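You operate a simulated robot arm through the tools that you are given. There is no shell and no other tool. Be economical: measure what you need, move in short steps, check, and stop when the job is done.

The job below is to be done with a simulated robot arm. You get a single attempt, and the scene is never put back.

TASK
Swap the trial block in the bar clamp for the white stepped piece.
Fine: wind the jaw clear first, stand the block before the bench screw rack, wind the jaw shut on the piece. Set down upright: trial block, white stepped piece.
Where things are to end (x, y in the base frame): trial block within 0.05 m of [0.3, 0.56].

Only the result counts: the job must be done as asked and must still hold three seconds after the hand-in. Knocking over, shifting, dropping, spilling or breaking anything else fails it.

THE ROBOT
A 7-joint arm with a two-finger parallel gripper, fixed in place. Base frame: the origin is at the foot of the arm, x ahead of it, y to its left, z up. Readings come in m, rad, newtons and seconds.
With the tool pointing down near the work surface it reaches from about 0.42 to 0.9 m from the base axis. Its first joint turns from -2.496 to 2.496 rad. Payload 3 kg.
Tool frame: the origin (TCP) lies between the finger pads and is the grasp point; the fingertips stand 0.03 m ahead of it; z points along the fingers, y is the line along which they close. Largest opening 0.094 m; finger width 0.028, thickness 0.01; the body of the gripper, 0.05 by 0.096 m, starts 0.055 m behind the TCP.
Orientation is told as [roll, pitch, yaw] about the base's x, y, z axes, in that order, counted from this pose: with the fingers straight down and closing along the base's y, the tool's x points along the base's -x, its y along +y and its z along -z.

THE INTERFACE
- The arm moves only by the tool drive_tool. Its argument "deltas" is a list of rows, each a list of 7 numbers: the shift along the tool's x, y, z in m, then the turn, a rotation vector about the tool's x, y, z in rad, then the closure, from 0 (fully open) to 1 (shut). In form: [[dx, dy, dz, rx, ry, rz, gripper], ...]. A call has 1 to 8 rows; each row shifts and turns the commanded pose from where the row before left it, along the tool's axes as they then stand. A row lasts 0.2 s, in which the tool goes at most 0.05 m and 0.15 rad; a call with a longer step from one row to the next is refused whole, and so is a gripper value outside its range. A pose out of reach is approached as far as the arm can. The call stops where the force on the tool passes 40 N (or 10 N more than at its start, if that is more) or the arm is blocked; 0.2 s more then pass. The fingers move at their own pace (about 0.072 m/s each) and stop on an object; they squeeze with about 28 N. The grip force told is the motor's: it shows also when the fingers shut on nothing. Time passes only in rows, and 0.2 s behind the last, so rows that do not move let the fingers close. The reply holds the time, the measured pose of the TCP, the force on the tool along the base axes, the opening and the grip force, in the units named above and with some noise, with the torque about the TCP (base axes, N m) and any sound that the robot's microphone picked up, and new pictures: "pictures" is both (left out), scene, wrist or none.
- Cameras (640 x 400 px; columns grow to the right, rows downward): "scene" is fixed at [0.2137, -0.5055, 1.4257]; the picture's right is [0.96, -0.28, 0.00], its down [-0.12, -0.40, -0.91] and it looks along [0.25, 0.87, -0.42] (base axes); focal length 336 px, centre (320, 200). "wrist" rides on the gripper at [0.076, 0.014, -0.102] in the tool frame; the picture's right is [-0.18, 0.98, 0.00], its down [-0.75, -0.14, -0.64] and it looks along [-0.63, -0.12, 0.77] (tool axes); focal length 243 px, centre (320, 200).
- probe_pixels(camera, pixels): there is no depth. For up to 12 entries [column, row, z] of the newest picture of that camera ("zoom" is the newest enlarged one), the place [x, y] in the base frame at which the ray of that pixel passes the height z, good to about 0.002 m, but the place of the scene camera against the robot may be out by one fixed shift of up to 0.012 m in any direction. It takes no simulated time.
- zoom(camera, box): a new picture of the part [left, top, right, bottom] of that camera's present view, enlarged. It takes no simulated time.
- hand_in(): hands the job in; it is judged then, once.

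Work in short steps. Measure before you move; look again where a grasp or a placing could have gone wrong, and mend it. You have 80 turns and 200 pictures in all, those below and enlarged ones among them. Open the gripper and draw the arm clear of the work before you hand the job in, unless the task says otherwise; then end with one line.

The tools are called after "Request:" by a JSON object that holds its "fn" and its "kwargs". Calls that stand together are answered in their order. drive_tool: Moves the arm, as the interface text tells. Its arguments: {"type":"object","properties":{"deltas":{"type":"array"},"pictures":{"type":"string","enum":["both","scene","wrist","none"]}},"required":["deltas"]} The other tools are called the same way: probe_pixels (camera, pixels) gives the place at which the rays of pixels pass given heights; zoom (camera, box) takes an enlarged picture of a part of a camera's view; hand_in () hands the job in.

At the start:

```text
time_s: 0.0
tool_pos: [0.6, 0.1451, 1.1681]
orientation: [-0.002, -0.001, 0.0]
wrist_force: [0.5, -0.2, 0.9]
wrist_torque: [0.0, 0.04, -0.04]
gripper_width: 0.0938
grasp_force: 0.0
```

scene: 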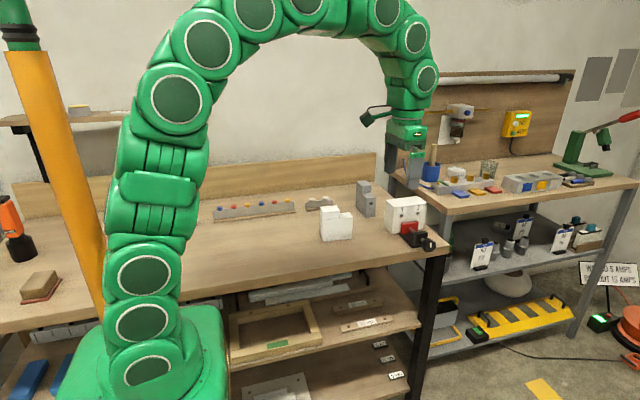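
wrist: 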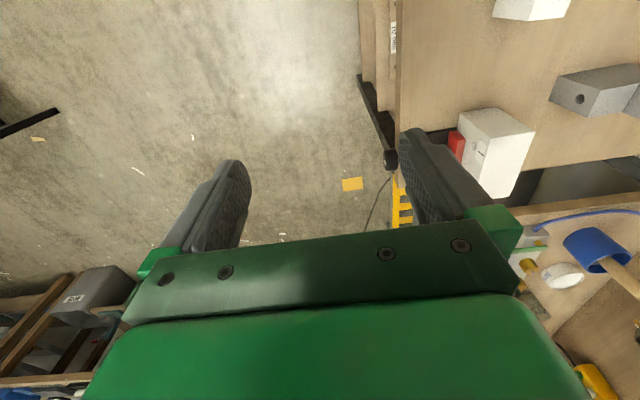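

I start by enlarging the bench area, around pixels (190-460, 170-270), to identify the clamp, block, white piece and rack.

Request:
{"fn": "zoom", "kwargs": {"camera": "scene", "box": [300, 165, 460, 265]}}

Request:
{"fn": "zoom", "kwargs": {"camera": "scene", "box": [190, 165, 350, 265]}}

```text
4.00 times, centred on (380, 215) of scene
```

zoom: 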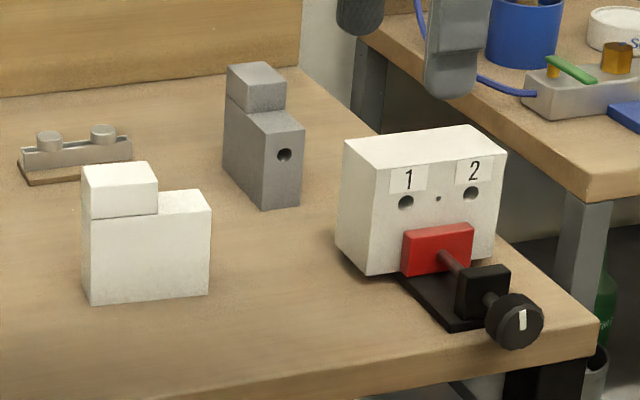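

```text
4.00 times, centred on (270, 215) of scene
```

zoom: 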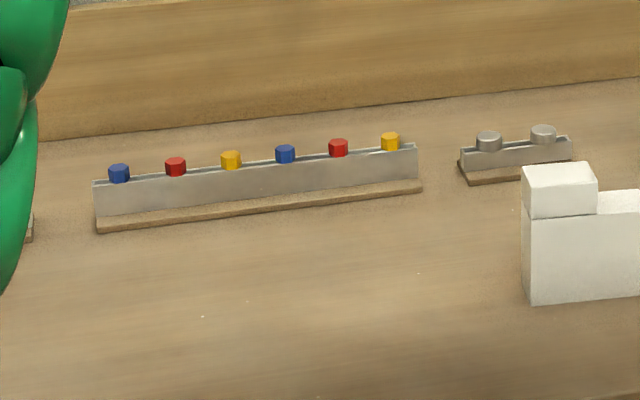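

The white block "1 2" with the red jaw sits near (405,215), and the white stepped piece is near (336,225). I enlarge the wrist view of them to match points and get the bench height.

Request:
{"fn": "zoom", "kwargs": {"camera": "wrist", "box": [400, 0, 640, 150]}}

Request:
{"fn": "probe_pixels", "kwargs": {"camera": "scene", "pixels": [[323, 241, 0.7], [323, 241, 0.8], [323, 241, 0.9], [386.5, 200, 0.8], [386.5, 200, 0.9], [386.5, 200, 1.0], [451, 246, 0.7], [451, 246, 0.8], [451, 246, 0.9]]}}

```text
2.67 times, centred on (520, 75) of wrist
```

zoom: 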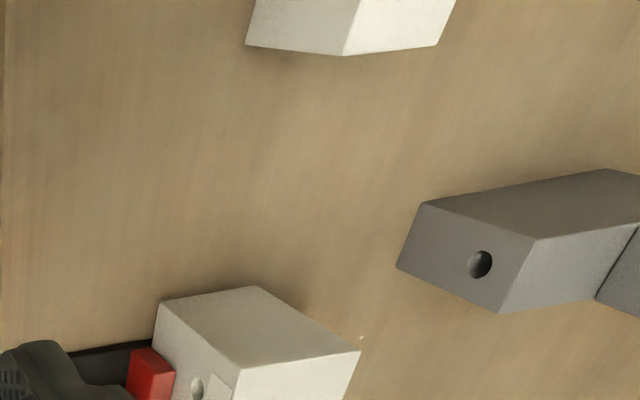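

```text
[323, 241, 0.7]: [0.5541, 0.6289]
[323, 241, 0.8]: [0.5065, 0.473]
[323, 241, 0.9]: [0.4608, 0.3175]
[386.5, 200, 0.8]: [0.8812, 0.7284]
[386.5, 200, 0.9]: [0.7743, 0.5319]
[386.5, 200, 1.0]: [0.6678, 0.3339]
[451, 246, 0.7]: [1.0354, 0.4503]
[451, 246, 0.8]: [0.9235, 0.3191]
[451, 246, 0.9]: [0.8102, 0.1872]
```

The near top corner of the "1 2" block is at scene (390,206) and wrist (490,138). I probe both cameras at candidate heights to find the true z.

Request:
{"fn": "probe_pixels", "kwargs": {"camera": "wrist", "pixels": [[490, 138, 0.8], [490, 138, 0.9], [490, 138, 1.0], [535, 131, 0.8], [535, 131, 0.9], [535, 131, 1.0], [587, 117.5, 0.8], [587, 117.5, 0.9]]}}

Request:
{"fn": "probe_pixels", "kwargs": {"camera": "scene", "pixels": [[390, 206.3, 0.8], [390, 206.3, 0.9], [390, 206.3, 1.0], [385.8, 200, 0.8], [385.8, 200, 0.9], [365.5, 217, 0.7], [365.5, 217, 0.8], [365.5, 217, 0.9]]}}

```text
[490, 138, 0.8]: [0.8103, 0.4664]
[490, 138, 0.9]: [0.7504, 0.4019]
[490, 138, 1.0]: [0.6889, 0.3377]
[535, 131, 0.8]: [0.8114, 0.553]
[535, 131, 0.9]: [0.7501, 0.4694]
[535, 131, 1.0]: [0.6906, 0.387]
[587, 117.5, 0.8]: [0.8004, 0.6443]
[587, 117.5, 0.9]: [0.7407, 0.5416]
```

```text
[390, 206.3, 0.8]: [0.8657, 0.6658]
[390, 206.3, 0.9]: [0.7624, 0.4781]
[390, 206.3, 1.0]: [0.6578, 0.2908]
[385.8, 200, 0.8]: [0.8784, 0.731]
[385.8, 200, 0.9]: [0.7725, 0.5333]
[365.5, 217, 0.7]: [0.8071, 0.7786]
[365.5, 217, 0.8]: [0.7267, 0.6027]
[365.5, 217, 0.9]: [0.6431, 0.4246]
```

Triangulation puts the block top near z≈0.96 at about (0.71,0.36–0.42). I shift the tool in +y at the same height for a better wrist view of the clamp.

Request:
{"fn": "drive_tool", "kwargs": {"deltas": [[0.01, 0.045, 0, 0, 0, 0, 0], [0.01, 0.045, 0, 0, 0, 0, 0], [0.01, 0.045, 0, 0, 0, 0, 0], [0.01, 0.045, 0, 0, 0, 0, 0], [0.01, 0.045, 0, 0, 0, 0, 0], [0, 0, 0, 0, 0, 0, 0]]}}

```text
time_s: 1.4
tool_pos: [0.5501, 0.3711, 1.1702]
orientation: [-0.001, 0.0, 0.001]
wrist_force: [-0.7, 0.0, -0.1]
wrist_torque: [0.02, 0.01, 0.0]
gripper_width: 0.094
grasp_force: 0.0
```

scene: 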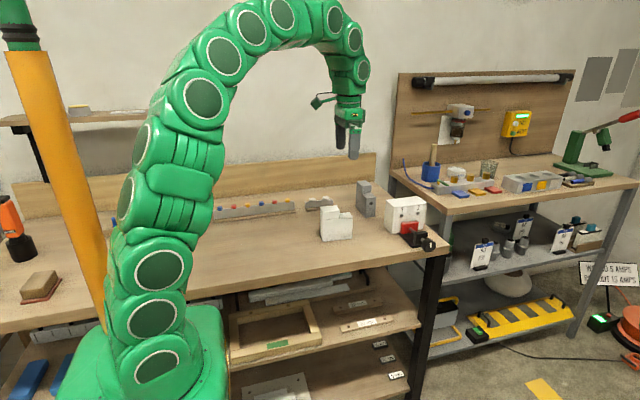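
wrist: 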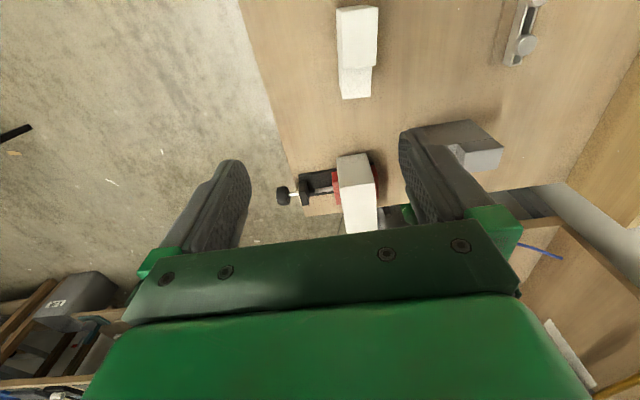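

Request:
{"fn": "zoom", "kwargs": {"camera": "wrist", "box": [240, 130, 416, 240]}}

Request:
{"fn": "zoom", "kwargs": {"camera": "wrist", "box": [300, 0, 556, 160]}}

Request:
{"fn": "zoom", "kwargs": {"camera": "scene", "box": [360, 180, 456, 260]}}

```text
3.64 times, centred on (328, 185) of wrist
```

zoom: 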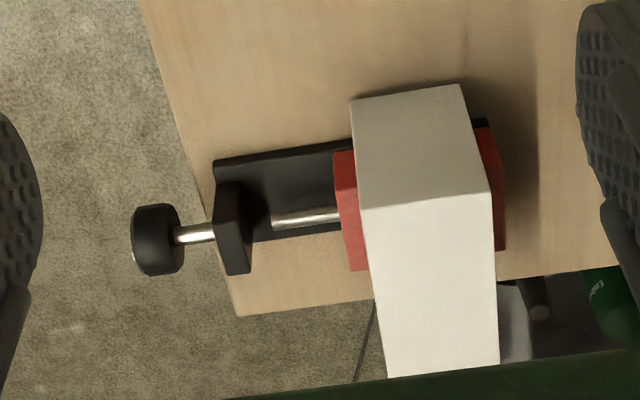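

```text
2.50 times, centred on (428, 80) of wrist
```

zoom: 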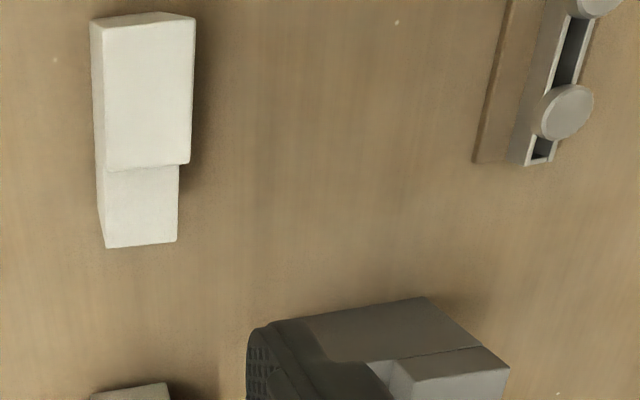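

```text
5.00 times, centred on (408, 220) of scene
```

zoom: 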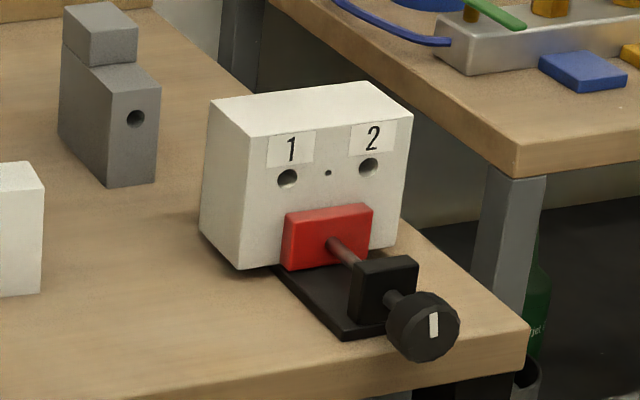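

Now clear: bar along y, fixed red jaw on the +y side, moving red jaw and knob toward −y. I probe block corners, jaw, knob and piece in the wrist view at several heights.

Request:
{"fn": "probe_pixels", "kwargs": {"camera": "wrist", "pixels": [[338.9, 187.7, 0.96], [374.6, 182.2, 0.96], [336.2, 157.5, 0.82], [336.2, 157.5, 0.86], [366.4, 153.1, 0.82], [366.4, 153.1, 0.86], [346, 233.5, 0.96], [377, 229.7, 0.96], [283, 195, 0.86], [283, 195, 0.9], [304.7, 216.5, 0.84], [304.7, 216.5, 0.8]]}}

Request:
{"fn": "probe_pixels", "kwargs": {"camera": "scene", "pixels": [[408.4, 234, 0.8], [408.4, 234, 0.84], [408.4, 234, 0.88], [400, 202.0, 0.96], [407.4, 207.4, 0.96], [442.4, 203, 0.96], [445, 246, 0.88], [445, 246, 0.84], [465, 246, 0.84]]}}

```text
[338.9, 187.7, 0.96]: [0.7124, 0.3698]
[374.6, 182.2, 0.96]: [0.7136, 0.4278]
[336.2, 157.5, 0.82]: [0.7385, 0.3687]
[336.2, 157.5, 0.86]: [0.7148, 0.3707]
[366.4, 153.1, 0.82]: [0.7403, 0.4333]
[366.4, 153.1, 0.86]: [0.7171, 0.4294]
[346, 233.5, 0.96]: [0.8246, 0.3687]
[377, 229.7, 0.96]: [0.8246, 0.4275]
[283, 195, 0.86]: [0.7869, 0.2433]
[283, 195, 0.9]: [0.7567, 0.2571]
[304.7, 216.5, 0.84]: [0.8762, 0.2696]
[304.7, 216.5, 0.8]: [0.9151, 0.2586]
```

```text
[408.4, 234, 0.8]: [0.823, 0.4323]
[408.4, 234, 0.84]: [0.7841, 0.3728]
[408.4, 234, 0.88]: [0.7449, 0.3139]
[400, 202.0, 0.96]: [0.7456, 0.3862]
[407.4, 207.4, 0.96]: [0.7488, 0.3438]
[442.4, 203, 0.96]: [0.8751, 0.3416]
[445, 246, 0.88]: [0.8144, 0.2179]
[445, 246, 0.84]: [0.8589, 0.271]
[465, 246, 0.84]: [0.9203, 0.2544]
```

Block spans x 0.712–0.825, y 0.370–0.428, top ≈0.96; knob near (0.77, 0.25, 0.88). I move to in front of the bench (y≈0.05), to then turn the tool to point along +y at the knob.

Request:
{"fn": "drive_tool", "kwargs": {"deltas": [[-0.025, -0.04, 0, 0, 0, 0, 0], [-0.025, -0.04, 0, 0, 0, 0, 0], [-0.025, -0.04, 0, 0, 0, 0, 0], [-0.025, -0.04, 0, 0, 0, 0, 0], [-0.025, -0.04, 0, 0, 0, 0, 0], [-0.025, -0.04, 0, 0, 0, 0, 0], [-0.025, -0.04, 0, 0, 0, 0, 0], [-0.025, -0.04, 0, 0, 0, 0, 0]], "pictures": "none"}}

Request:
{"fn": "drive_tool", "kwargs": {"deltas": [[0, 0, 0, -0.15, 0, 0, 0], [0, 0, 0, -0.15, 0, 0, 0], [0, 0, 0, -0.15, 0, 0, 0], [0, 0, 0, -0.15, 0, 0, 0], [0, 0, 0, -0.15, 0, 0, 0], [0, 0, 0, -0.15, 0, 0, 0], [0, 0, 0, -0.15, 0, 0, 0], [0, 0, 0, 0, 0, 0, 0]]}}

```text
time_s: 3.2
tool_pos: [0.7482, 0.0515, 1.1688]
orientation: [-0.001, 0.002, 0.0]
wrist_force: [-0.1, -0.3, 0.3]
wrist_torque: [-0.03, -0.01, 0.0]
gripper_width: 0.0941
grasp_force: 0.1
```

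```text
time_s: 5.0
tool_pos: [0.7484, 0.0504, 1.1682]
orientation: [1.05, 0.0, -0.001]
wrist_force: [0.8, -0.1, -1.0]
wrist_torque: [0.01, 0.0, -0.04]
gripper_width: 0.0938
grasp_force: 0.1
```

scene: 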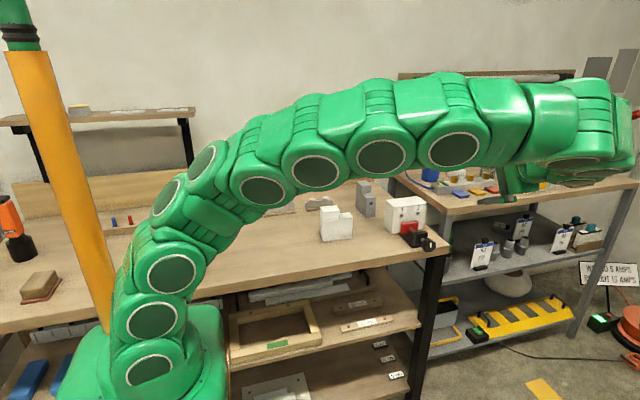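
wrist: 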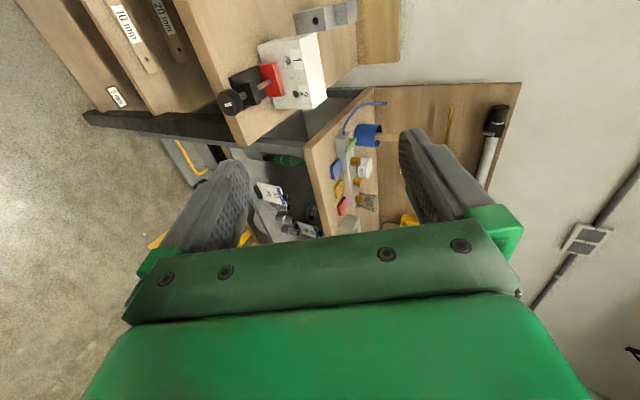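

The turn works; knob visible at wrist (231,101). I enlarge it and probe for its position and the bench edge.

Request:
{"fn": "zoom", "kwargs": {"camera": "wrist", "box": [190, 0, 366, 150]}}

Request:
{"fn": "probe_pixels", "kwargs": {"camera": "wrist", "pixels": [[231, 101, 0.86], [231, 101, 0.88], [231, 101, 0.9], [231, 101, 0.92]]}}

Request:
{"fn": "zoom", "kwargs": {"camera": "scene", "box": [390, 200, 450, 260]}}

```text
2.67 times, centred on (278, 75) of wrist
```

zoom: 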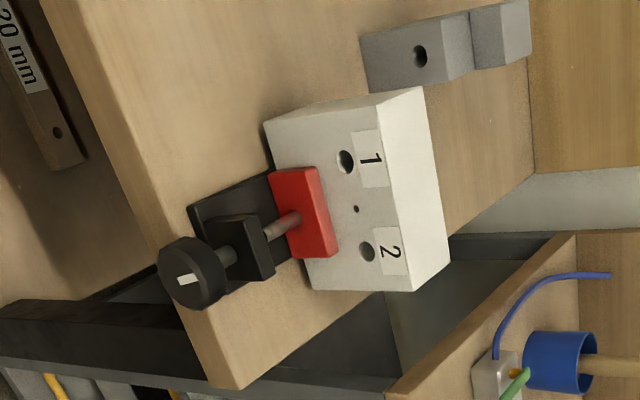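

```text
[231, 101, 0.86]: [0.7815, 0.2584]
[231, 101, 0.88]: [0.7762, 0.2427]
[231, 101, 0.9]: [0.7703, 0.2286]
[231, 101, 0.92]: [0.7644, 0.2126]
```

```text
6.67 times, centred on (420, 230) of scene
```

zoom: 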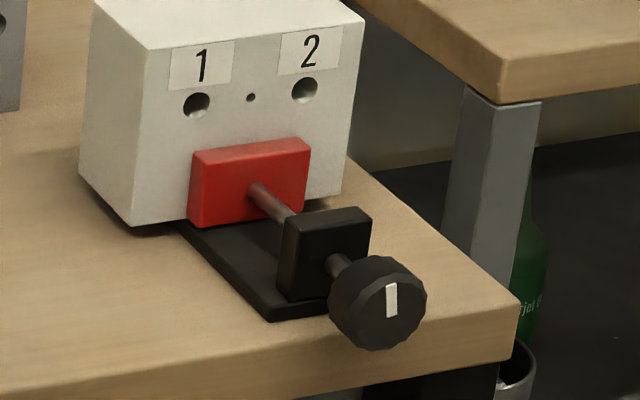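

Knob centre is ≈(0.777, 0.245, 0.875), mark vertical. I check the bench edge relative to the knob with a tighter zoom.

Request:
{"fn": "zoom", "kwargs": {"camera": "wrist", "box": [200, 60, 296, 150]}}

```text
4.44 times, centred on (248, 105) of wrist
```

zoom: 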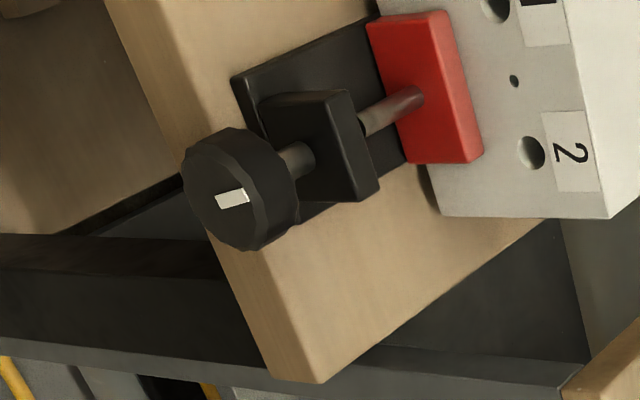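

Request:
{"fn": "probe_pixels", "kwargs": {"camera": "wrist", "pixels": [[229.8, 105, 0.84], [229.8, 105, 0.85], [229.8, 105, 0.86], [248, 146.2, 0.84], [248, 146.2, 0.86], [229.5, 77.5, 0.86], [229.5, 77.5, 0.85], [227, 104, 0.875], [243, 91, 0.875], [249, 88, 0.875]]}}

Request:
{"fn": "probe_pixels", "kwargs": {"camera": "scene", "pixels": [[447.6, 245.5, 0.84], [447.6, 245.5, 0.86], [409, 232.5, 0.86], [409, 232.5, 0.84], [428.5, 245, 0.875], [428.5, 245, 0.89], [425.5, 245.5, 0.875]]}}

```text
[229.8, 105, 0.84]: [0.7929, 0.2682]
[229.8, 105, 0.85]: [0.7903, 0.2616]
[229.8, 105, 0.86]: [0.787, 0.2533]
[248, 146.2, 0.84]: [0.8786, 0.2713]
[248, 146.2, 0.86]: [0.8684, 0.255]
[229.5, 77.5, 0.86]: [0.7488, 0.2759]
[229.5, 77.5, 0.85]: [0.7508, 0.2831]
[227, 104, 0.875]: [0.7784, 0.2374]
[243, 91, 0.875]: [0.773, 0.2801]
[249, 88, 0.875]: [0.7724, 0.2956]
```

```text
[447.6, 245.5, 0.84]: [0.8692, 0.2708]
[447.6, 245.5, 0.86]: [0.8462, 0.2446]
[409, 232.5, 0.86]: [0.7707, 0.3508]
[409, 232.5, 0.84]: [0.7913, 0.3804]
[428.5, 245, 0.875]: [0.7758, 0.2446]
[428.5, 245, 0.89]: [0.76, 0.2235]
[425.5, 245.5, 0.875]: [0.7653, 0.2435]
```

Bench top ≈0.84, edge at y≈0.27; knob face y≈0.238, back ≈0.257, so it overhangs. I finish the roll to horizontal and lower to z 0.875 at y≈0.05, still clear of the bench.

Request:
{"fn": "drive_tool", "kwargs": {"deltas": [[0, 0, 0, -0.14, 0, 0, 0], [0, 0, 0, -0.14, 0, 0, 0], [0, 0, 0, -0.14, 0, 0, 0], [0, 0, 0, -0.1, 0, 0, 0], [-0.007, -0.045, 0, 0, 0, 0, 0], [-0.007, -0.045, 0, 0, 0, 0, 0], [-0.007, -0.045, 0, 0, 0, 0, 0], [-0.008, -0.045, 0, 0, 0, 0, 0]], "pictures": "none"}}

Request:
{"fn": "drive_tool", "kwargs": {"deltas": [[0, -0.04, 0, 0, 0, 0, 0], [0, -0.04, 0, 0, 0, 0, 0], [0, -0.033, 0, 0, 0, 0, 0], [0, 0, 0, 0, 0, 0, 0]]}}

```text
time_s: 6.8
tool_pos: [0.7773, 0.0513, 0.9859]
orientation: [1.569, 0.001, 0.0]
wrist_force: [0.2, -0.6, -0.3]
wrist_torque: [-0.06, -0.03, 0.04]
gripper_width: 0.0938
grasp_force: 0.1
```

```text
time_s: 7.8
tool_pos: [0.7769, 0.0507, 0.8743]
orientation: [1.571, 0.001, 0.001]
wrist_force: [-0.2, 0.1, 1.3]
wrist_torque: [0.0, 0.02, -0.01]
gripper_width: 0.0939
grasp_force: 0.0
```

scene: 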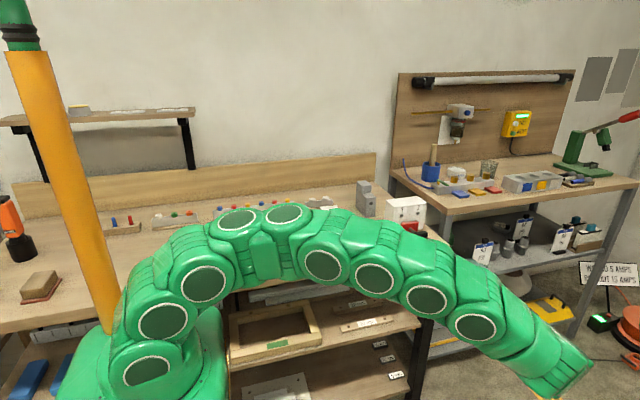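
wrist: 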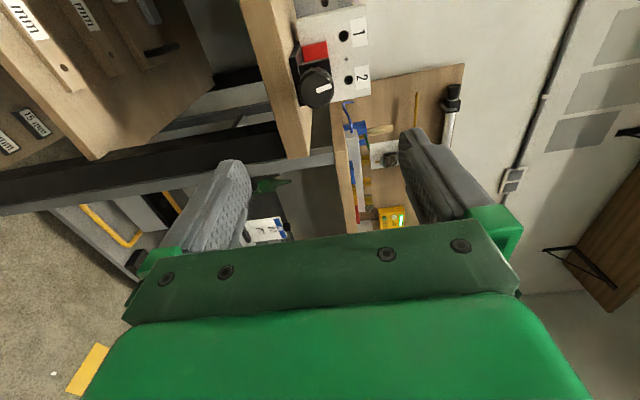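

Request:
{"fn": "zoom", "kwargs": {"camera": "wrist", "box": [270, 30, 382, 120]}}

```text
4.44 times, centred on (326, 75) of wrist
```

zoom: 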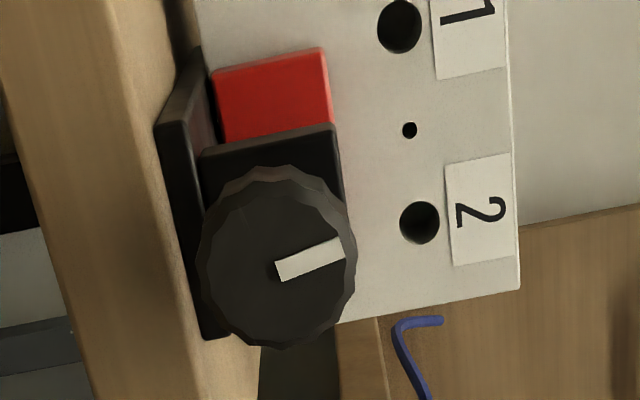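

Refined knob axis ≈(0.779, 0.868), radius ≈0.019. I correct the offset and pre-rotate +1.05 rad about the tool axis, so there is range for unwinding (counter-clockwise).

Request:
{"fn": "drive_tool", "kwargs": {"deltas": [[-0.002, -0.005, 0, 0, 0, 0, 0], [0, 0, 0, 0, 0, 0.15, 0], [0, 0, 0, 0, 0, 0.15, 0], [0, 0, 0, 0, 0, 0.15, 0], [0, 0, 0, 0, 0, 0.15, 0], [0, 0, 0, 0, 0, 0.15, 0], [0, 0, 0, 0, 0, 0.15, 0], [0, 0, 0, 0, 0, 0.15, 0]], "pictures": "none"}}

Request:
{"fn": "drive_tool", "kwargs": {"deltas": [[0, 0, 0.045, 0, 0, 0.12, 0], [0, 0, 0.045, 0, 0, 0.12, 0], [0, 0, 0.045, 0, 0, 0.14, 0], [0, 0, 0.03, 0, 0, 0.14, 0], [0, 0, 0, 0, 0, 0, 0]]}}

```text
time_s: 9.6
tool_pos: [0.7807, 0.0498, 0.8712]
orientation: [1.57, 1.053, -0.002]
wrist_force: [-0.3, 0.0, 0.5]
wrist_torque: [0.03, -0.01, -0.01]
gripper_width: 0.0941
grasp_force: 0.0
```

```text
time_s: 10.8
tool_pos: [0.7818, 0.215, 0.8715]
orientation: [-0.435, 1.569, -2.008]
wrist_force: [-0.5, -0.2, -0.2]
wrist_torque: [-0.01, -0.03, 0.01]
gripper_width: 0.0939
grasp_force: 0.0
```

scene: 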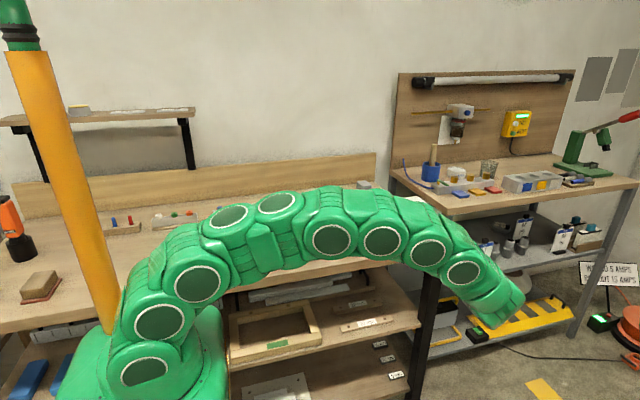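
wrist: 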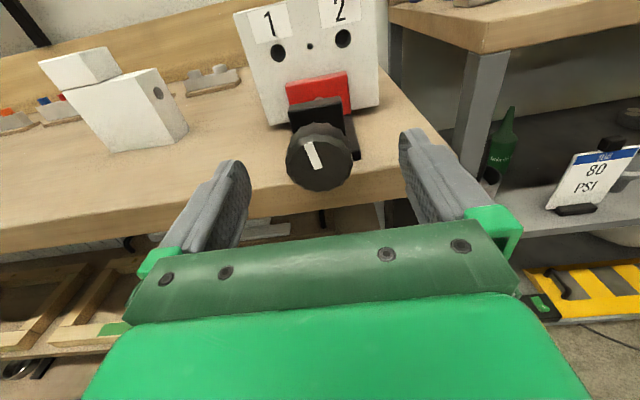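

The camera is now above the knob, face centre near wrist (320,160). I enlarge it to refine the axis before closing.

Request:
{"fn": "zoom", "kwargs": {"camera": "wrist", "box": [256, 90, 384, 200]}}

```text
3.64 times, centred on (320, 145) of wrist
```

zoom: 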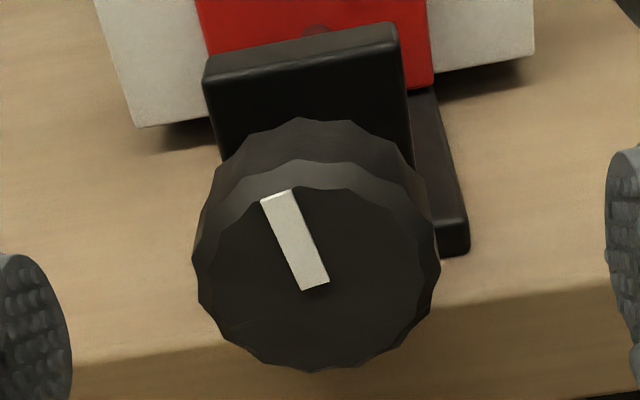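

Combining both views: knob axis ≈(0.781, 0.868), face y≈0.244, thickness ≈14 mm. I advance 16 mm, lower 3 mm and close on the knob.

Request:
{"fn": "drive_tool", "kwargs": {"deltas": [[-0.0035, -0.001, 0.008, 0, 0, 0, 0], [0, 0, 0.008, 0, 0, 0, 0], [0, 0, 0, 0, 0, 0, 0.5], [0, 0, 0, 0, 0, 0, 1], [0, 0, 0, 0, 0, 0, 1], [0, 0, 0, 0, 0, 0, 1]], "pictures": "wrist"}}

```text
time_s: 12.2
tool_pos: [0.7797, 0.2308, 0.8671]
orientation: [0.737, 1.57, -0.838]
wrist_force: [20.5, 9.3, -4.0]
wrist_torque: [0.0, 0.08, -0.49]
gripper_width: 0.0413
grasp_force: 45.2
```

wrist: 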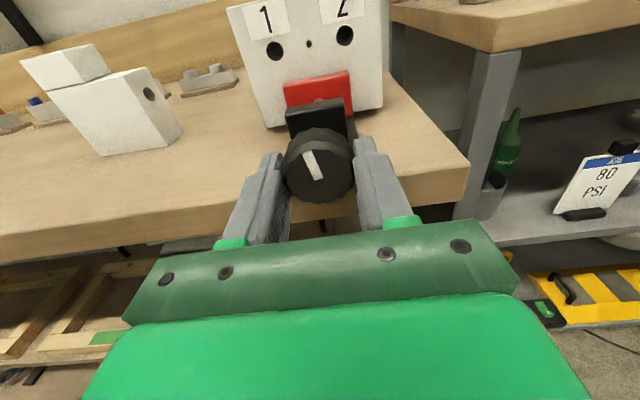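

Gripped at 41 mm; 20 N in +x says the knob axis is a bit further in +x. I shift 2 mm that way and check the force.

Request:
{"fn": "drive_tool", "kwargs": {"deltas": [[0, 0.002, 0, 0, 0, 0, 1], [0, 0, 0, 0, 0, 0, 1]], "pictures": "none"}}

```text
time_s: 12.8
tool_pos: [0.7812, 0.2321, 0.8672]
orientation: [1.013, 1.569, -0.552]
wrist_force: [-26.2, -12.4, 12.4]
wrist_torque: [-0.06, -0.04, 0.92]
gripper_width: 0.0412
grasp_force: 45.1
```

The force reversed, so about 1.1 mm back should be neutral; then I start unwinding with a small −rz turn.

Request:
{"fn": "drive_tool", "kwargs": {"deltas": [[0, -0.0011, 0, 0, 0, 0, 1], [0, 0, 0, 0, 0, 0, 1]], "pictures": "none"}}

Request:
{"fn": "drive_tool", "kwargs": {"deltas": [[0, 0, 0, 0, 0, -0.1, 1], [0, 0, 0, 0, 0, -0.1, 1], [0, 0, 0, 0, 0, -0.1, 1]], "pictures": "wrist"}}

```text
time_s: 13.4
tool_pos: [0.7803, 0.2308, 0.8681]
orientation: [1.161, 1.568, -0.41]
wrist_force: [-19.4, -7.2, 14.3]
wrist_torque: [0.9, -0.05, 0.46]
gripper_width: 0.0414
grasp_force: 44.6
```

```text
time_s: 14.2
tool_pos: [0.7824, 0.2308, 0.8668]
orientation: [1.568, 1.265, -0.005]
wrist_force: [4.8, 12.8, 18.3]
wrist_torque: [0.4, 0.02, 0.38]
gripper_width: 0.0414
grasp_force: 45.3
```

wrist: 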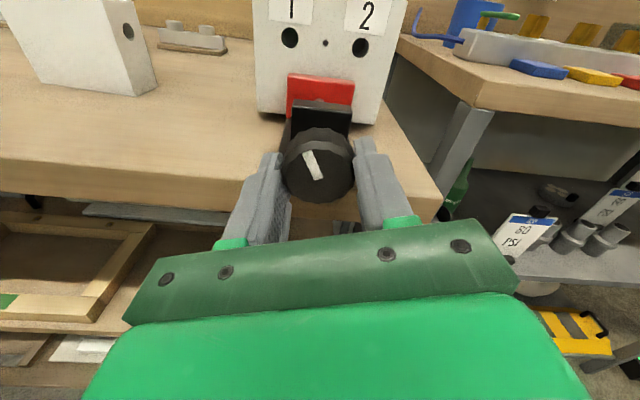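

The knob turned with the fingers (mark unchanged in the tool view) with low force. I keep unwinding 1.2 rad.

Request:
{"fn": "drive_tool", "kwargs": {"deltas": [[0, 0, 0, 0, 0, -0.15, 1], [0, 0, 0, 0, 0, -0.15, 1], [0, 0, 0, 0, 0, -0.15, 1], [0, 0, 0, 0, 0, -0.15, 1], [0, 0, 0, 0, 0, -0.15, 1], [0, 0, 0, 0, 0, -0.15, 1], [0, 0, 0, 0, 0, -0.15, 1], [0, 0, 0, 0, 0, -0.15, 1]]}}

```text
time_s: 14.8
tool_pos: [0.7816, 0.2307, 0.8675]
orientation: [1.571, 0.966, -0.003]
wrist_force: [0.8, 0.0, -1.7]
wrist_torque: [0.27, 0.01, 0.58]
gripper_width: 0.0413
grasp_force: 44.3
stopped in row 3: the force on the tool passed its limit at 42 N (the readings are from after the stop); the commanded pose is now the measured one
```

scene: 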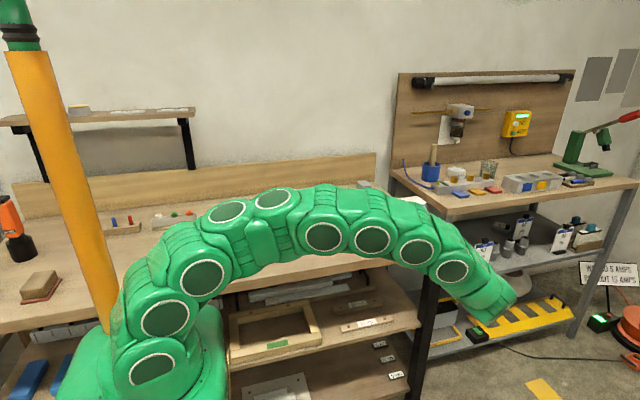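
wrist: 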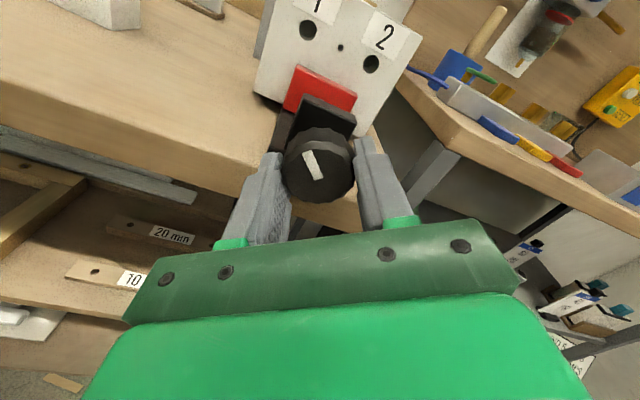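

Stopping re-zeroed the command at a neutral pose. I continue unwinding.

Request:
{"fn": "drive_tool", "kwargs": {"deltas": [[0, 0, 0, 0, 0, -0.12, 1], [0, 0, 0, 0, 0, -0.12, 1], [0, 0, 0, 0, 0, -0.12, 1], [0, 0, 0, 0, 0, -0.12, 1], [0, 0, 0, 0, 0, 0, 1]], "pictures": "wrist"}}

```text
time_s: 16.1
tool_pos: [0.7838, 0.2322, 0.8691]
orientation: [1.57, 0.483, -0.004]
wrist_force: [31.7, 13.1, 11.5]
wrist_torque: [-0.09, 0.09, -0.72]
gripper_width: 0.0414
grasp_force: 45.2
```

wrist: 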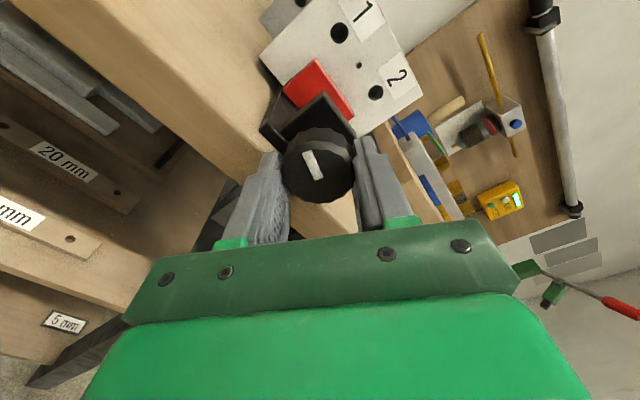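

Forces suggest the knob sits ~6 mm off along tool x. Before continuing I check whether a gap opened between red jaw (318,88) and the block.

Request:
{"fn": "zoom", "kwargs": {"camera": "wrist", "box": [240, 30, 384, 150]}}

```text
3.33 times, centred on (312, 90) of wrist
```

zoom: 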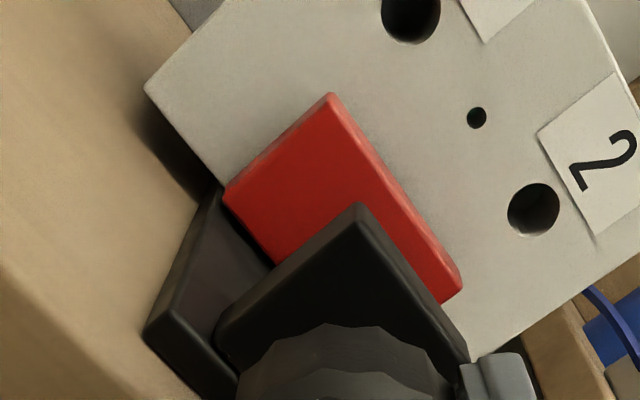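

No gap discernible from here. I shift to relieve the strain and keep unwinding, orbiting about the estimated knob axis.

Request:
{"fn": "drive_tool", "kwargs": {"deltas": [[-0.001, 0.002, 0, 0, 0, 0, 1], [0, 0.0009, 0, 0, 0, -0.15, 1], [0, 0.0009, 0, 0, 0, -0.15, 1], [0, 0.0009, 0, 0, 0, -0.15, 1], [0, 0.0009, 0, 0, 0, -0.15, 1]], "pictures": "none"}}

```text
time_s: 17.2
tool_pos: [0.7823, 0.2304, 0.8711]
orientation: [1.57, -0.114, 0.0]
wrist_force: [-33.7, -5.5, -9.4]
wrist_torque: [-0.09, 0.01, 1.09]
gripper_width: 0.0412
grasp_force: 45.3
```

Now −34 N in x, so I shift 2 mm back and continue with pure rotation.

Request:
{"fn": "drive_tool", "kwargs": {"deltas": [[0.002, 0.0005, 0, 0, 0, 0, 1], [0, 0, 0, 0, 0, -0.15, 1], [0, 0, 0, 0, 0, -0.15, 1], [0, 0, 0, 0, 0, 0, 1]], "pictures": "scene"}}

```text
time_s: 18.2
tool_pos: [0.7818, 0.2305, 0.8705]
orientation: [1.569, -0.414, -0.005]
wrist_force: [0.6, 7.1, -29.0]
wrist_torque: [-0.08, -0.06, -1.07]
gripper_width: 0.0413
grasp_force: 45.2
```

scene: 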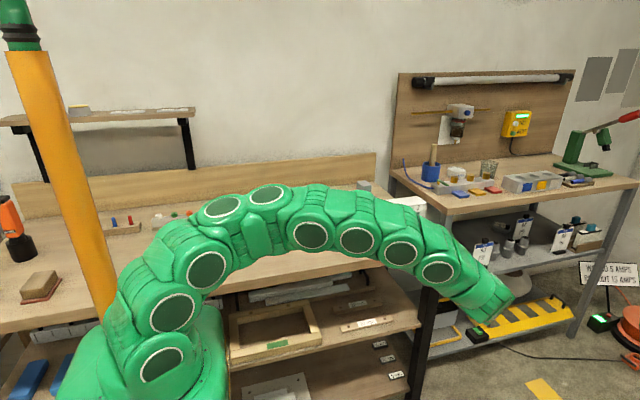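

Neutral estimates now agree: axis ≈(0.7805, 0.869). I lower 2.5 mm and continue unwinding.

Request:
{"fn": "drive_tool", "kwargs": {"deltas": [[-0.001, -0.0025, 0, 0, 0, 0, 1], [0, 0, 0, 0, 0, -0.15, 1], [0, 0, 0, 0, 0, -0.15, 1], [0, 0, 0, 0, 0, -0.15, 1], [0, 0, 0, 0, 0, -0.15, 1], [0, 0, 0, 0, 0, -0.15, 1], [0, 0, 0, 0, 0, -0.15, 1], [0, 0, 0, 0, 0, 0, 1]], "pictures": "wrist"}}

```text
time_s: 18.7
tool_pos: [0.7839, 0.2315, 0.8717]
orientation: [1.574, -0.428, 0.0]
wrist_force: [-8.9, -3.7, 3.8]
wrist_torque: [0.23, 0.0, -0.42]
gripper_width: 0.0412
grasp_force: 44.7
stopped in row 2: the force on the tool passed its limit at 48 N (the readings are from after the stop); the commanded pose is now the measured one
```

wrist: 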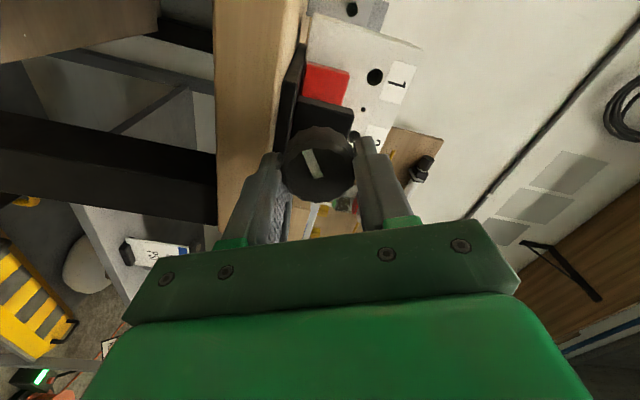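

That stop re-zeroed again; using only closing-direction equilibria the axis fits (0.7804, 0.8697). I open slightly, recentre there, regrip and continue unwinding.

Request:
{"fn": "drive_tool", "kwargs": {"deltas": [[0, 0, 0, 0, 0, 0, 0.45], [0.004, -0.0004, -0.001, 0, 0, 0, 0.45], [0, 0, 0, 0, 0, 0, 0.45], [0, 0, 0, 0, 0, 0, 1], [0, 0, 0, 0, 0, 0, 1]], "pictures": "none"}}

Request:
{"fn": "drive_tool", "kwargs": {"deltas": [[0, 0, 0, 0, 0, -0.12, 1], [0, 0, 0, 0, 0, -0.12, 1], [0, 0, 0, 0, 0, -0.12, 1], [0, 0, 0, 0, 0, -0.12, 1], [0, 0, 0, 0, 0, -0.12, 1], [0, 0, 0, 0, 0, -0.12, 1]], "pictures": "wrist"}}

```text
time_s: 19.9
tool_pos: [0.7801, 0.2301, 0.8698]
orientation: [1.574, -0.431, 0.0]
wrist_force: [-6.3, -3.5, 11.7]
wrist_torque: [-0.3, -0.01, 1.08]
gripper_width: 0.0414
grasp_force: 44.8
```

```text
time_s: 21.3
tool_pos: [0.7808, 0.2293, 0.8688]
orientation: [1.578, -1.153, -0.006]
wrist_force: [-9.1, -7.2, 28.4]
wrist_torque: [-0.02, 0.03, 0.54]
gripper_width: 0.0412
grasp_force: 44.5
```

wrist: 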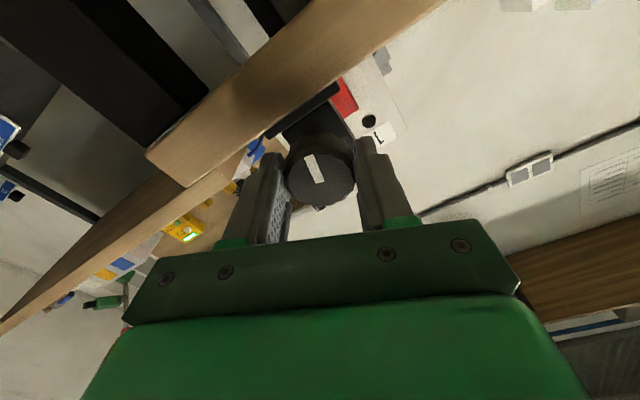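

Forces stay low now; total unwound ≈2.7 rad. I open, back off, and rotate back while looking at the jaw gap.

Request:
{"fn": "drive_tool", "kwargs": {"deltas": [[0, 0, 0, 0, 0, 0, 0], [0, 0, -0.01, 0, 0, 0, 0], [0, 0, -0.03, 0, 0, 0.1, 0], [0, 0, 0, 0, 0, 0.15, 0], [0, 0, 0, 0, 0, 0.15, 0], [0, 0, 0, 0, 0, 0.15, 0], [0, 0, 0, 0, 0, 0.15, 0], [0, 0, 0, 0, 0, 0.15, 0]], "pictures": "none"}}

Request:
{"fn": "drive_tool", "kwargs": {"deltas": [[0, 0, 0, 0, 0, 0.15, 0], [0, 0, 0, 0, 0, 0.15, 0], [0, 0, 0, 0, 0, 0.15, 0], [0, 0, 0, 0, 0, 0.15, 0], [0, 0, 0, 0, 0, 0.15, 0], [0, 0, 0, 0, 0, 0.15, 0], [0, 0, 0, 0, 0, 0.15, 0], [0, 0, 0, 0, 0, 0.15, 0]], "pictures": "none"}}

Request:
{"fn": "drive_tool", "kwargs": {"deltas": [[0, 0, 0, 0, 0, 0.15, 0], [0, 0, 0, 0, 0, 0.15, 0], [0, 0, 0, 0, 0, 0.15, 0], [0, 0, 0, 0, 0, 0.15, 0], [0, 0, 0, 0, 0, 0.08, 0], [0, 0, 0, 0, 0, 0, 0]]}}

```text
time_s: 23.1
tool_pos: [0.781, 0.1904, 0.8704]
orientation: [1.573, -0.298, 0.001]
wrist_force: [0.2, -1.0, -0.2]
wrist_torque: [-0.01, 0.0, 0.01]
gripper_width: 0.0941
grasp_force: 0.2
```

```text
time_s: 24.9
tool_pos: [0.7798, 0.1914, 0.8687]
orientation: [1.573, 0.901, 0.005]
wrist_force: [0.7, 0.2, -0.6]
wrist_torque: [-0.01, -0.05, -0.01]
gripper_width: 0.0942
grasp_force: 0.0
```

```text
time_s: 26.3
tool_pos: [0.7794, 0.1899, 0.8689]
orientation: [-1.836, 1.561, 2.878]
wrist_force: [-0.2, -1.0, -0.2]
wrist_torque: [-0.03, -0.01, 0.02]
gripper_width: 0.0938
grasp_force: 0.1
```

scene: 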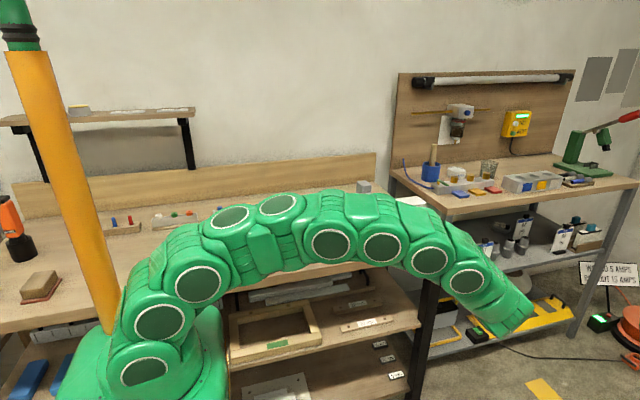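
wrist: 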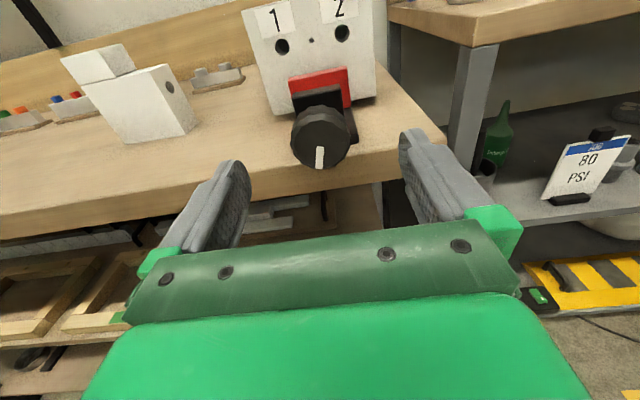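

Request:
{"fn": "zoom", "kwargs": {"camera": "wrist", "box": [256, 55, 384, 175]}}

```text
3.33 times, centred on (320, 115) of wrist
```

zoom: 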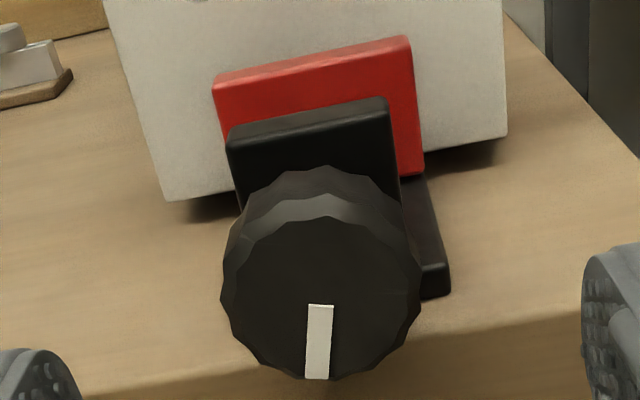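

Knob face moved from y≈0.243 to ≈0.239, so roughly 4 mm of opening (≈10 mm/turn) – the block should be free. I retreat, rotate back to vertical-down, and rise to inspect the jaw from above.

Request:
{"fn": "drive_tool", "kwargs": {"deltas": [[0, 0, -0.035, 0, 0, -0.15, 0], [0, 0, -0.035, 0, 0, -0.15, 0], [0, 0, -0.035, 0, 0, -0.15, 0], [0, 0, -0.035, 0, 0, -0.15, 0], [0, 0, 0, 0, 0, -0.15, 0], [0, 0, 0, 0, 0, -0.15, 0], [0, 0, 0, 0, 0, -0.15, 0], [0, 0, 0, 0, 0, -0.15, 0]], "pictures": "none"}}

Request:
{"fn": "drive_tool", "kwargs": {"deltas": [[0, 0, 0, 0, 0, -0.15, 0], [0, 0, 0, 0, 0, -0.15, 0], [0, 0, 0, 0, 0, -0.07, 0], [0, 0.049, 0, 0, 0, 0, 0], [0, 0.049, 0, 0, 0, 0, 0], [0, 0.049, 0, 0, 0, 0, 0], [0, 0.049, 0, 0, 0, 0, 0], [0, 0.049, 0, 0, 0, 0, 0]], "pictures": "none"}}

Request:
{"fn": "drive_tool", "kwargs": {"deltas": [[0, 0.049, 0, 0, 0, 0, 0], [0, 0, 0, 0.15, 0, 0, 0], [0, 0, 0, 0.15, 0, 0, 0], [0, 0, 0, 0.15, 0, 0, 0], [0, 0, 0, 0.15, 0, 0, 0], [0, 0, 0, 0.15, 0, 0, 0], [0, 0, 0, 0.15, 0, 0, 0], [0, 0, 0, 0.15, 0, 0, 0]], "pictures": "none"}}

Request:
{"fn": "drive_tool", "kwargs": {"deltas": [[0, 0, 0, 0.15, 0, 0, 0], [0, 0, 0, 0.15, 0, 0, 0], [0, 0, 0, 0.15, 0, 0, 0], [0, 0, 0, 0.071, 0, 0, 0], [0, 0, 0, 0, 0, 0, 0]], "pictures": "none"}}

```text
time_s: 28.1
tool_pos: [0.7802, 0.0512, 0.8686]
orientation: [1.573, 0.375, 0.002]
wrist_force: [-0.4, -0.1, -0.1]
wrist_torque: [-0.02, -0.03, -0.01]
gripper_width: 0.0941
grasp_force: 0.1
```

```text
time_s: 29.9
tool_pos: [0.7826, 0.0497, 1.1155]
orientation: [1.572, 0.012, 0.0]
wrist_force: [-0.6, -0.2, -0.4]
wrist_torque: [0.0, -0.02, 0.03]
gripper_width: 0.094
grasp_force: 0.1
```

```text
time_s: 31.7
tool_pos: [0.7832, 0.049, 1.1616]
orientation: [0.521, 0.01, 0.001]
wrist_force: [-0.3, 0.1, 0.6]
wrist_torque: [-0.04, 0.04, 0.01]
gripper_width: 0.094
grasp_force: 0.0
```

```text
time_s: 32.9
tool_pos: [0.783, 0.0497, 1.1629]
orientation: [0.0, 0.008, 0.001]
wrist_force: [-1.2, -1.3, -0.1]
wrist_torque: [-0.03, -0.03, 0.01]
gripper_width: 0.0939
grasp_force: 0.1
```

Vertical again. I move to about (0.60, 0.40) for an overhead look at the clamp.

Request:
{"fn": "drive_tool", "kwargs": {"deltas": [[0.0229, 0.0438, 0, 0, 0.008, 0, 0], [0.0229, 0.0438, 0, 0, 0, 0, 0], [0.0229, 0.0438, 0, 0, 0, 0, 0], [0.0229, 0.0438, 0, 0, 0, 0, 0], [0.0229, 0.0438, 0, 0, 0, 0, 0], [0.0229, 0.0438, 0, 0, 0, 0, 0], [0.0229, 0.0438, 0, 0, 0, 0, 0], [0.0229, 0.0438, 0, 0, 0, 0, 0]]}}

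Request:
{"fn": "zoom", "kwargs": {"camera": "wrist", "box": [230, 140, 406, 250]}}

Request:
{"fn": "zoom", "kwargs": {"camera": "scene", "box": [380, 190, 450, 255]}}

```text
time_s: 34.7
tool_pos: [0.6001, 0.3998, 1.1667]
orientation: [0.0, 0.017, 0.001]
wrist_force: [-0.1, 0.6, -0.1]
wrist_torque: [-0.01, -0.01, 0.04]
gripper_width: 0.0941
grasp_force: 0.1
```

scene: 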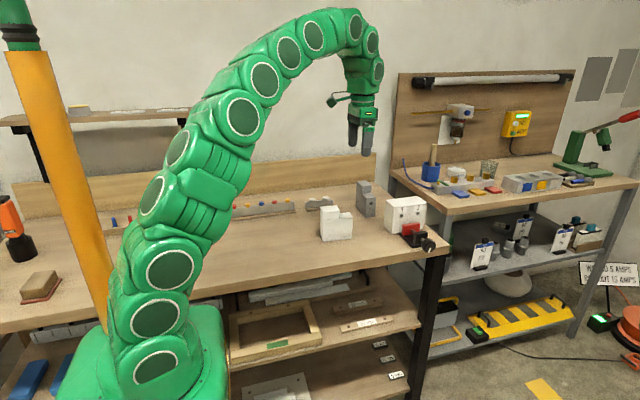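
wrist: 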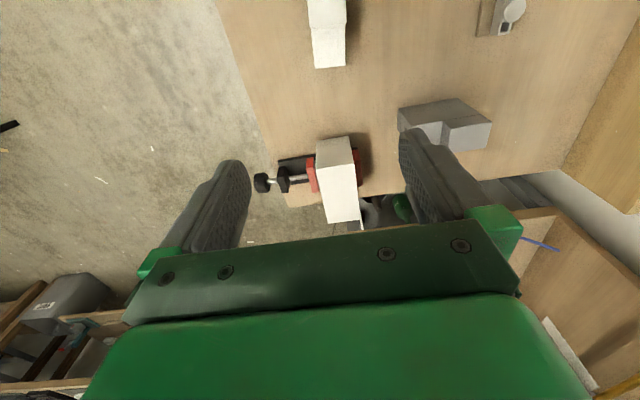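

```text
3.64 times, centred on (318, 195) of wrist
```

zoom: 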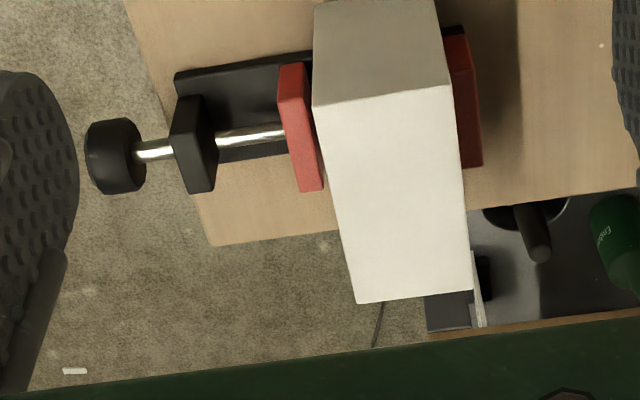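

```text
6.15 times, centred on (415, 222) of scene
```

zoom: 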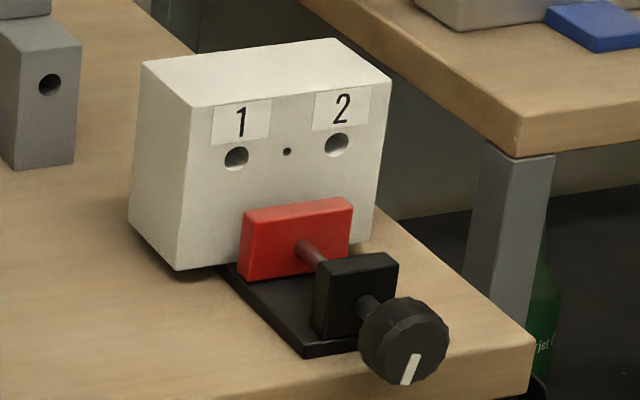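

A gap between moving jaw and block is clear (zoom x≈305 vs 313). I refine the block's top corners and probe the drop area near (0.30,0.56) against the screw rack.

Request:
{"fn": "probe_pixels", "kwargs": {"camera": "wrist", "pixels": [[316.1, 168.9, 0.957], [352.9, 163.4, 0.957], [359.8, 219.7, 0.957], [328.2, 223.3, 0.957], [313.5, 171.5, 0.9], [313.5, 171.5, 0.885], [358, 150, 0.9], [288, 150, 0.855]]}}

Request:
{"fn": "probe_pixels", "kwargs": {"camera": "scene", "pixels": [[214.5, 223, 0.84], [295.5, 212.5, 0.84], [323, 241, 0.84], [352, 238.7, 0.84], [305, 210, 0.84], [250, 235, 0.84]]}}

```text
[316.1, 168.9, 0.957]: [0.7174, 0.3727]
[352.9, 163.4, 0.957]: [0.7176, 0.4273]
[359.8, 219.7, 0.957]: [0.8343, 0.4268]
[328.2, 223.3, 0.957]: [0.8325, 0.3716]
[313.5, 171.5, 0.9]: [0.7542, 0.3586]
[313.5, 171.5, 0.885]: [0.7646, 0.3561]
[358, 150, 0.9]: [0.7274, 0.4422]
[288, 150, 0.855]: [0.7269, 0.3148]
```

```text
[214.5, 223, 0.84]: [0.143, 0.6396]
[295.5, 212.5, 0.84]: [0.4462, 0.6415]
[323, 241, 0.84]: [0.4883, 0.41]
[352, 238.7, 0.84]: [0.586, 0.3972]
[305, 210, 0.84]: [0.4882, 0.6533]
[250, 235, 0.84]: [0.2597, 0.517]
```

Block centre ≈(0.771, 0.3995). I level the tool, go over it and descend to TCP z≈0.99 for a check.

Request:
{"fn": "drive_tool", "kwargs": {"deltas": [[-0.043, 0, 0, 0, -0.017, 0, 0], [-0.043, 0, 0, 0, 0, 0, 0], [-0.043, 0, 0, 0, 0, 0, 0], [-0.042, 0, 0, 0, 0, 0, 0], [0, 0, 0.045, 0, 0, 0, 0], [0, 0, 0.045, 0, 0, 0, 0], [0, 0, 0.045, 0, 0, 0, 0], [0, 0, 0.042, 0, 0, 0, 0]]}}

```text
time_s: 36.5
tool_pos: [0.6937, 0.3982, 0.9817]
orientation: [0.003, 0.001, 0.003]
wrist_force: [0.6, -0.3, -0.6]
wrist_torque: [0.01, -0.02, 0.04]
gripper_width: 0.0943
grasp_force: 0.1
out of reach, approached as far as the arm can: row 3, 4
```

scene: 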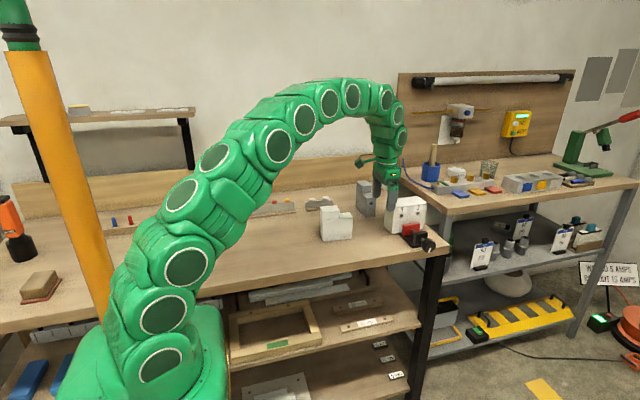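
wrist: 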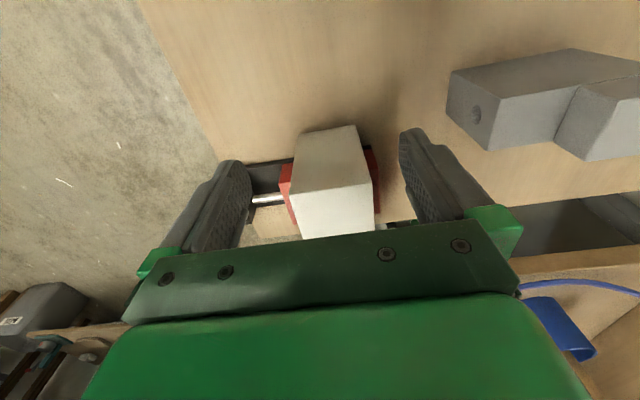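

Higher up was out of reach, so the tool is at x=0.694; the block sits between the fingers at wrist (330,180). I advance +x to 0.771 with fingers straddling, then check.

Request:
{"fn": "drive_tool", "kwargs": {"deltas": [[-0.026, 0.0015, 0, 0, 0, 0, 0], [-0.026, 0, 0, 0, 0, 0, 0], [-0.025, 0, 0, 0, 0, 0, 0], [0, 0, 0, 0, 0, 0, 0]], "pictures": "wrist"}}

```text
time_s: 37.5
tool_pos: [0.7696, 0.4007, 0.9839]
orientation: [0.005, 0.0, 0.001]
wrist_force: [0.3, 0.2, -0.5]
wrist_torque: [0.02, 0.0, 0.03]
gripper_width: 0.0939
grasp_force: 0.1
```

wrist: 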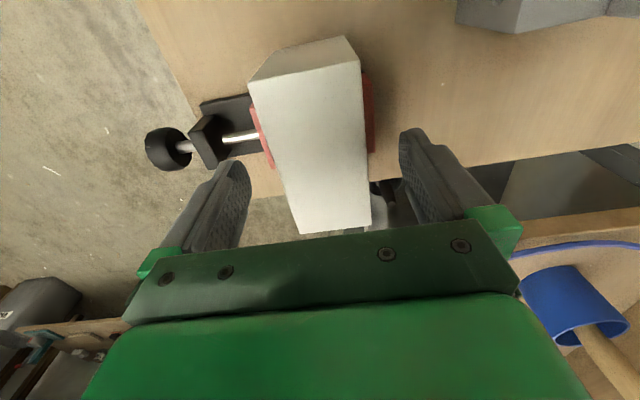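

Request:
{"fn": "probe_pixels", "kwargs": {"camera": "wrist", "pixels": [[248, 82, 0.96], [360, 62, 0.96], [371, 225, 0.96], [301, 234, 0.96], [248, 82, 0.97], [360, 62, 0.97]]}}

```text
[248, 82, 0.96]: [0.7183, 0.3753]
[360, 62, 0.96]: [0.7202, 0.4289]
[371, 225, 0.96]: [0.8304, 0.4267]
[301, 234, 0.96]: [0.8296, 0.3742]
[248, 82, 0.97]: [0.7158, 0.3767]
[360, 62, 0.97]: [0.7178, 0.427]
```

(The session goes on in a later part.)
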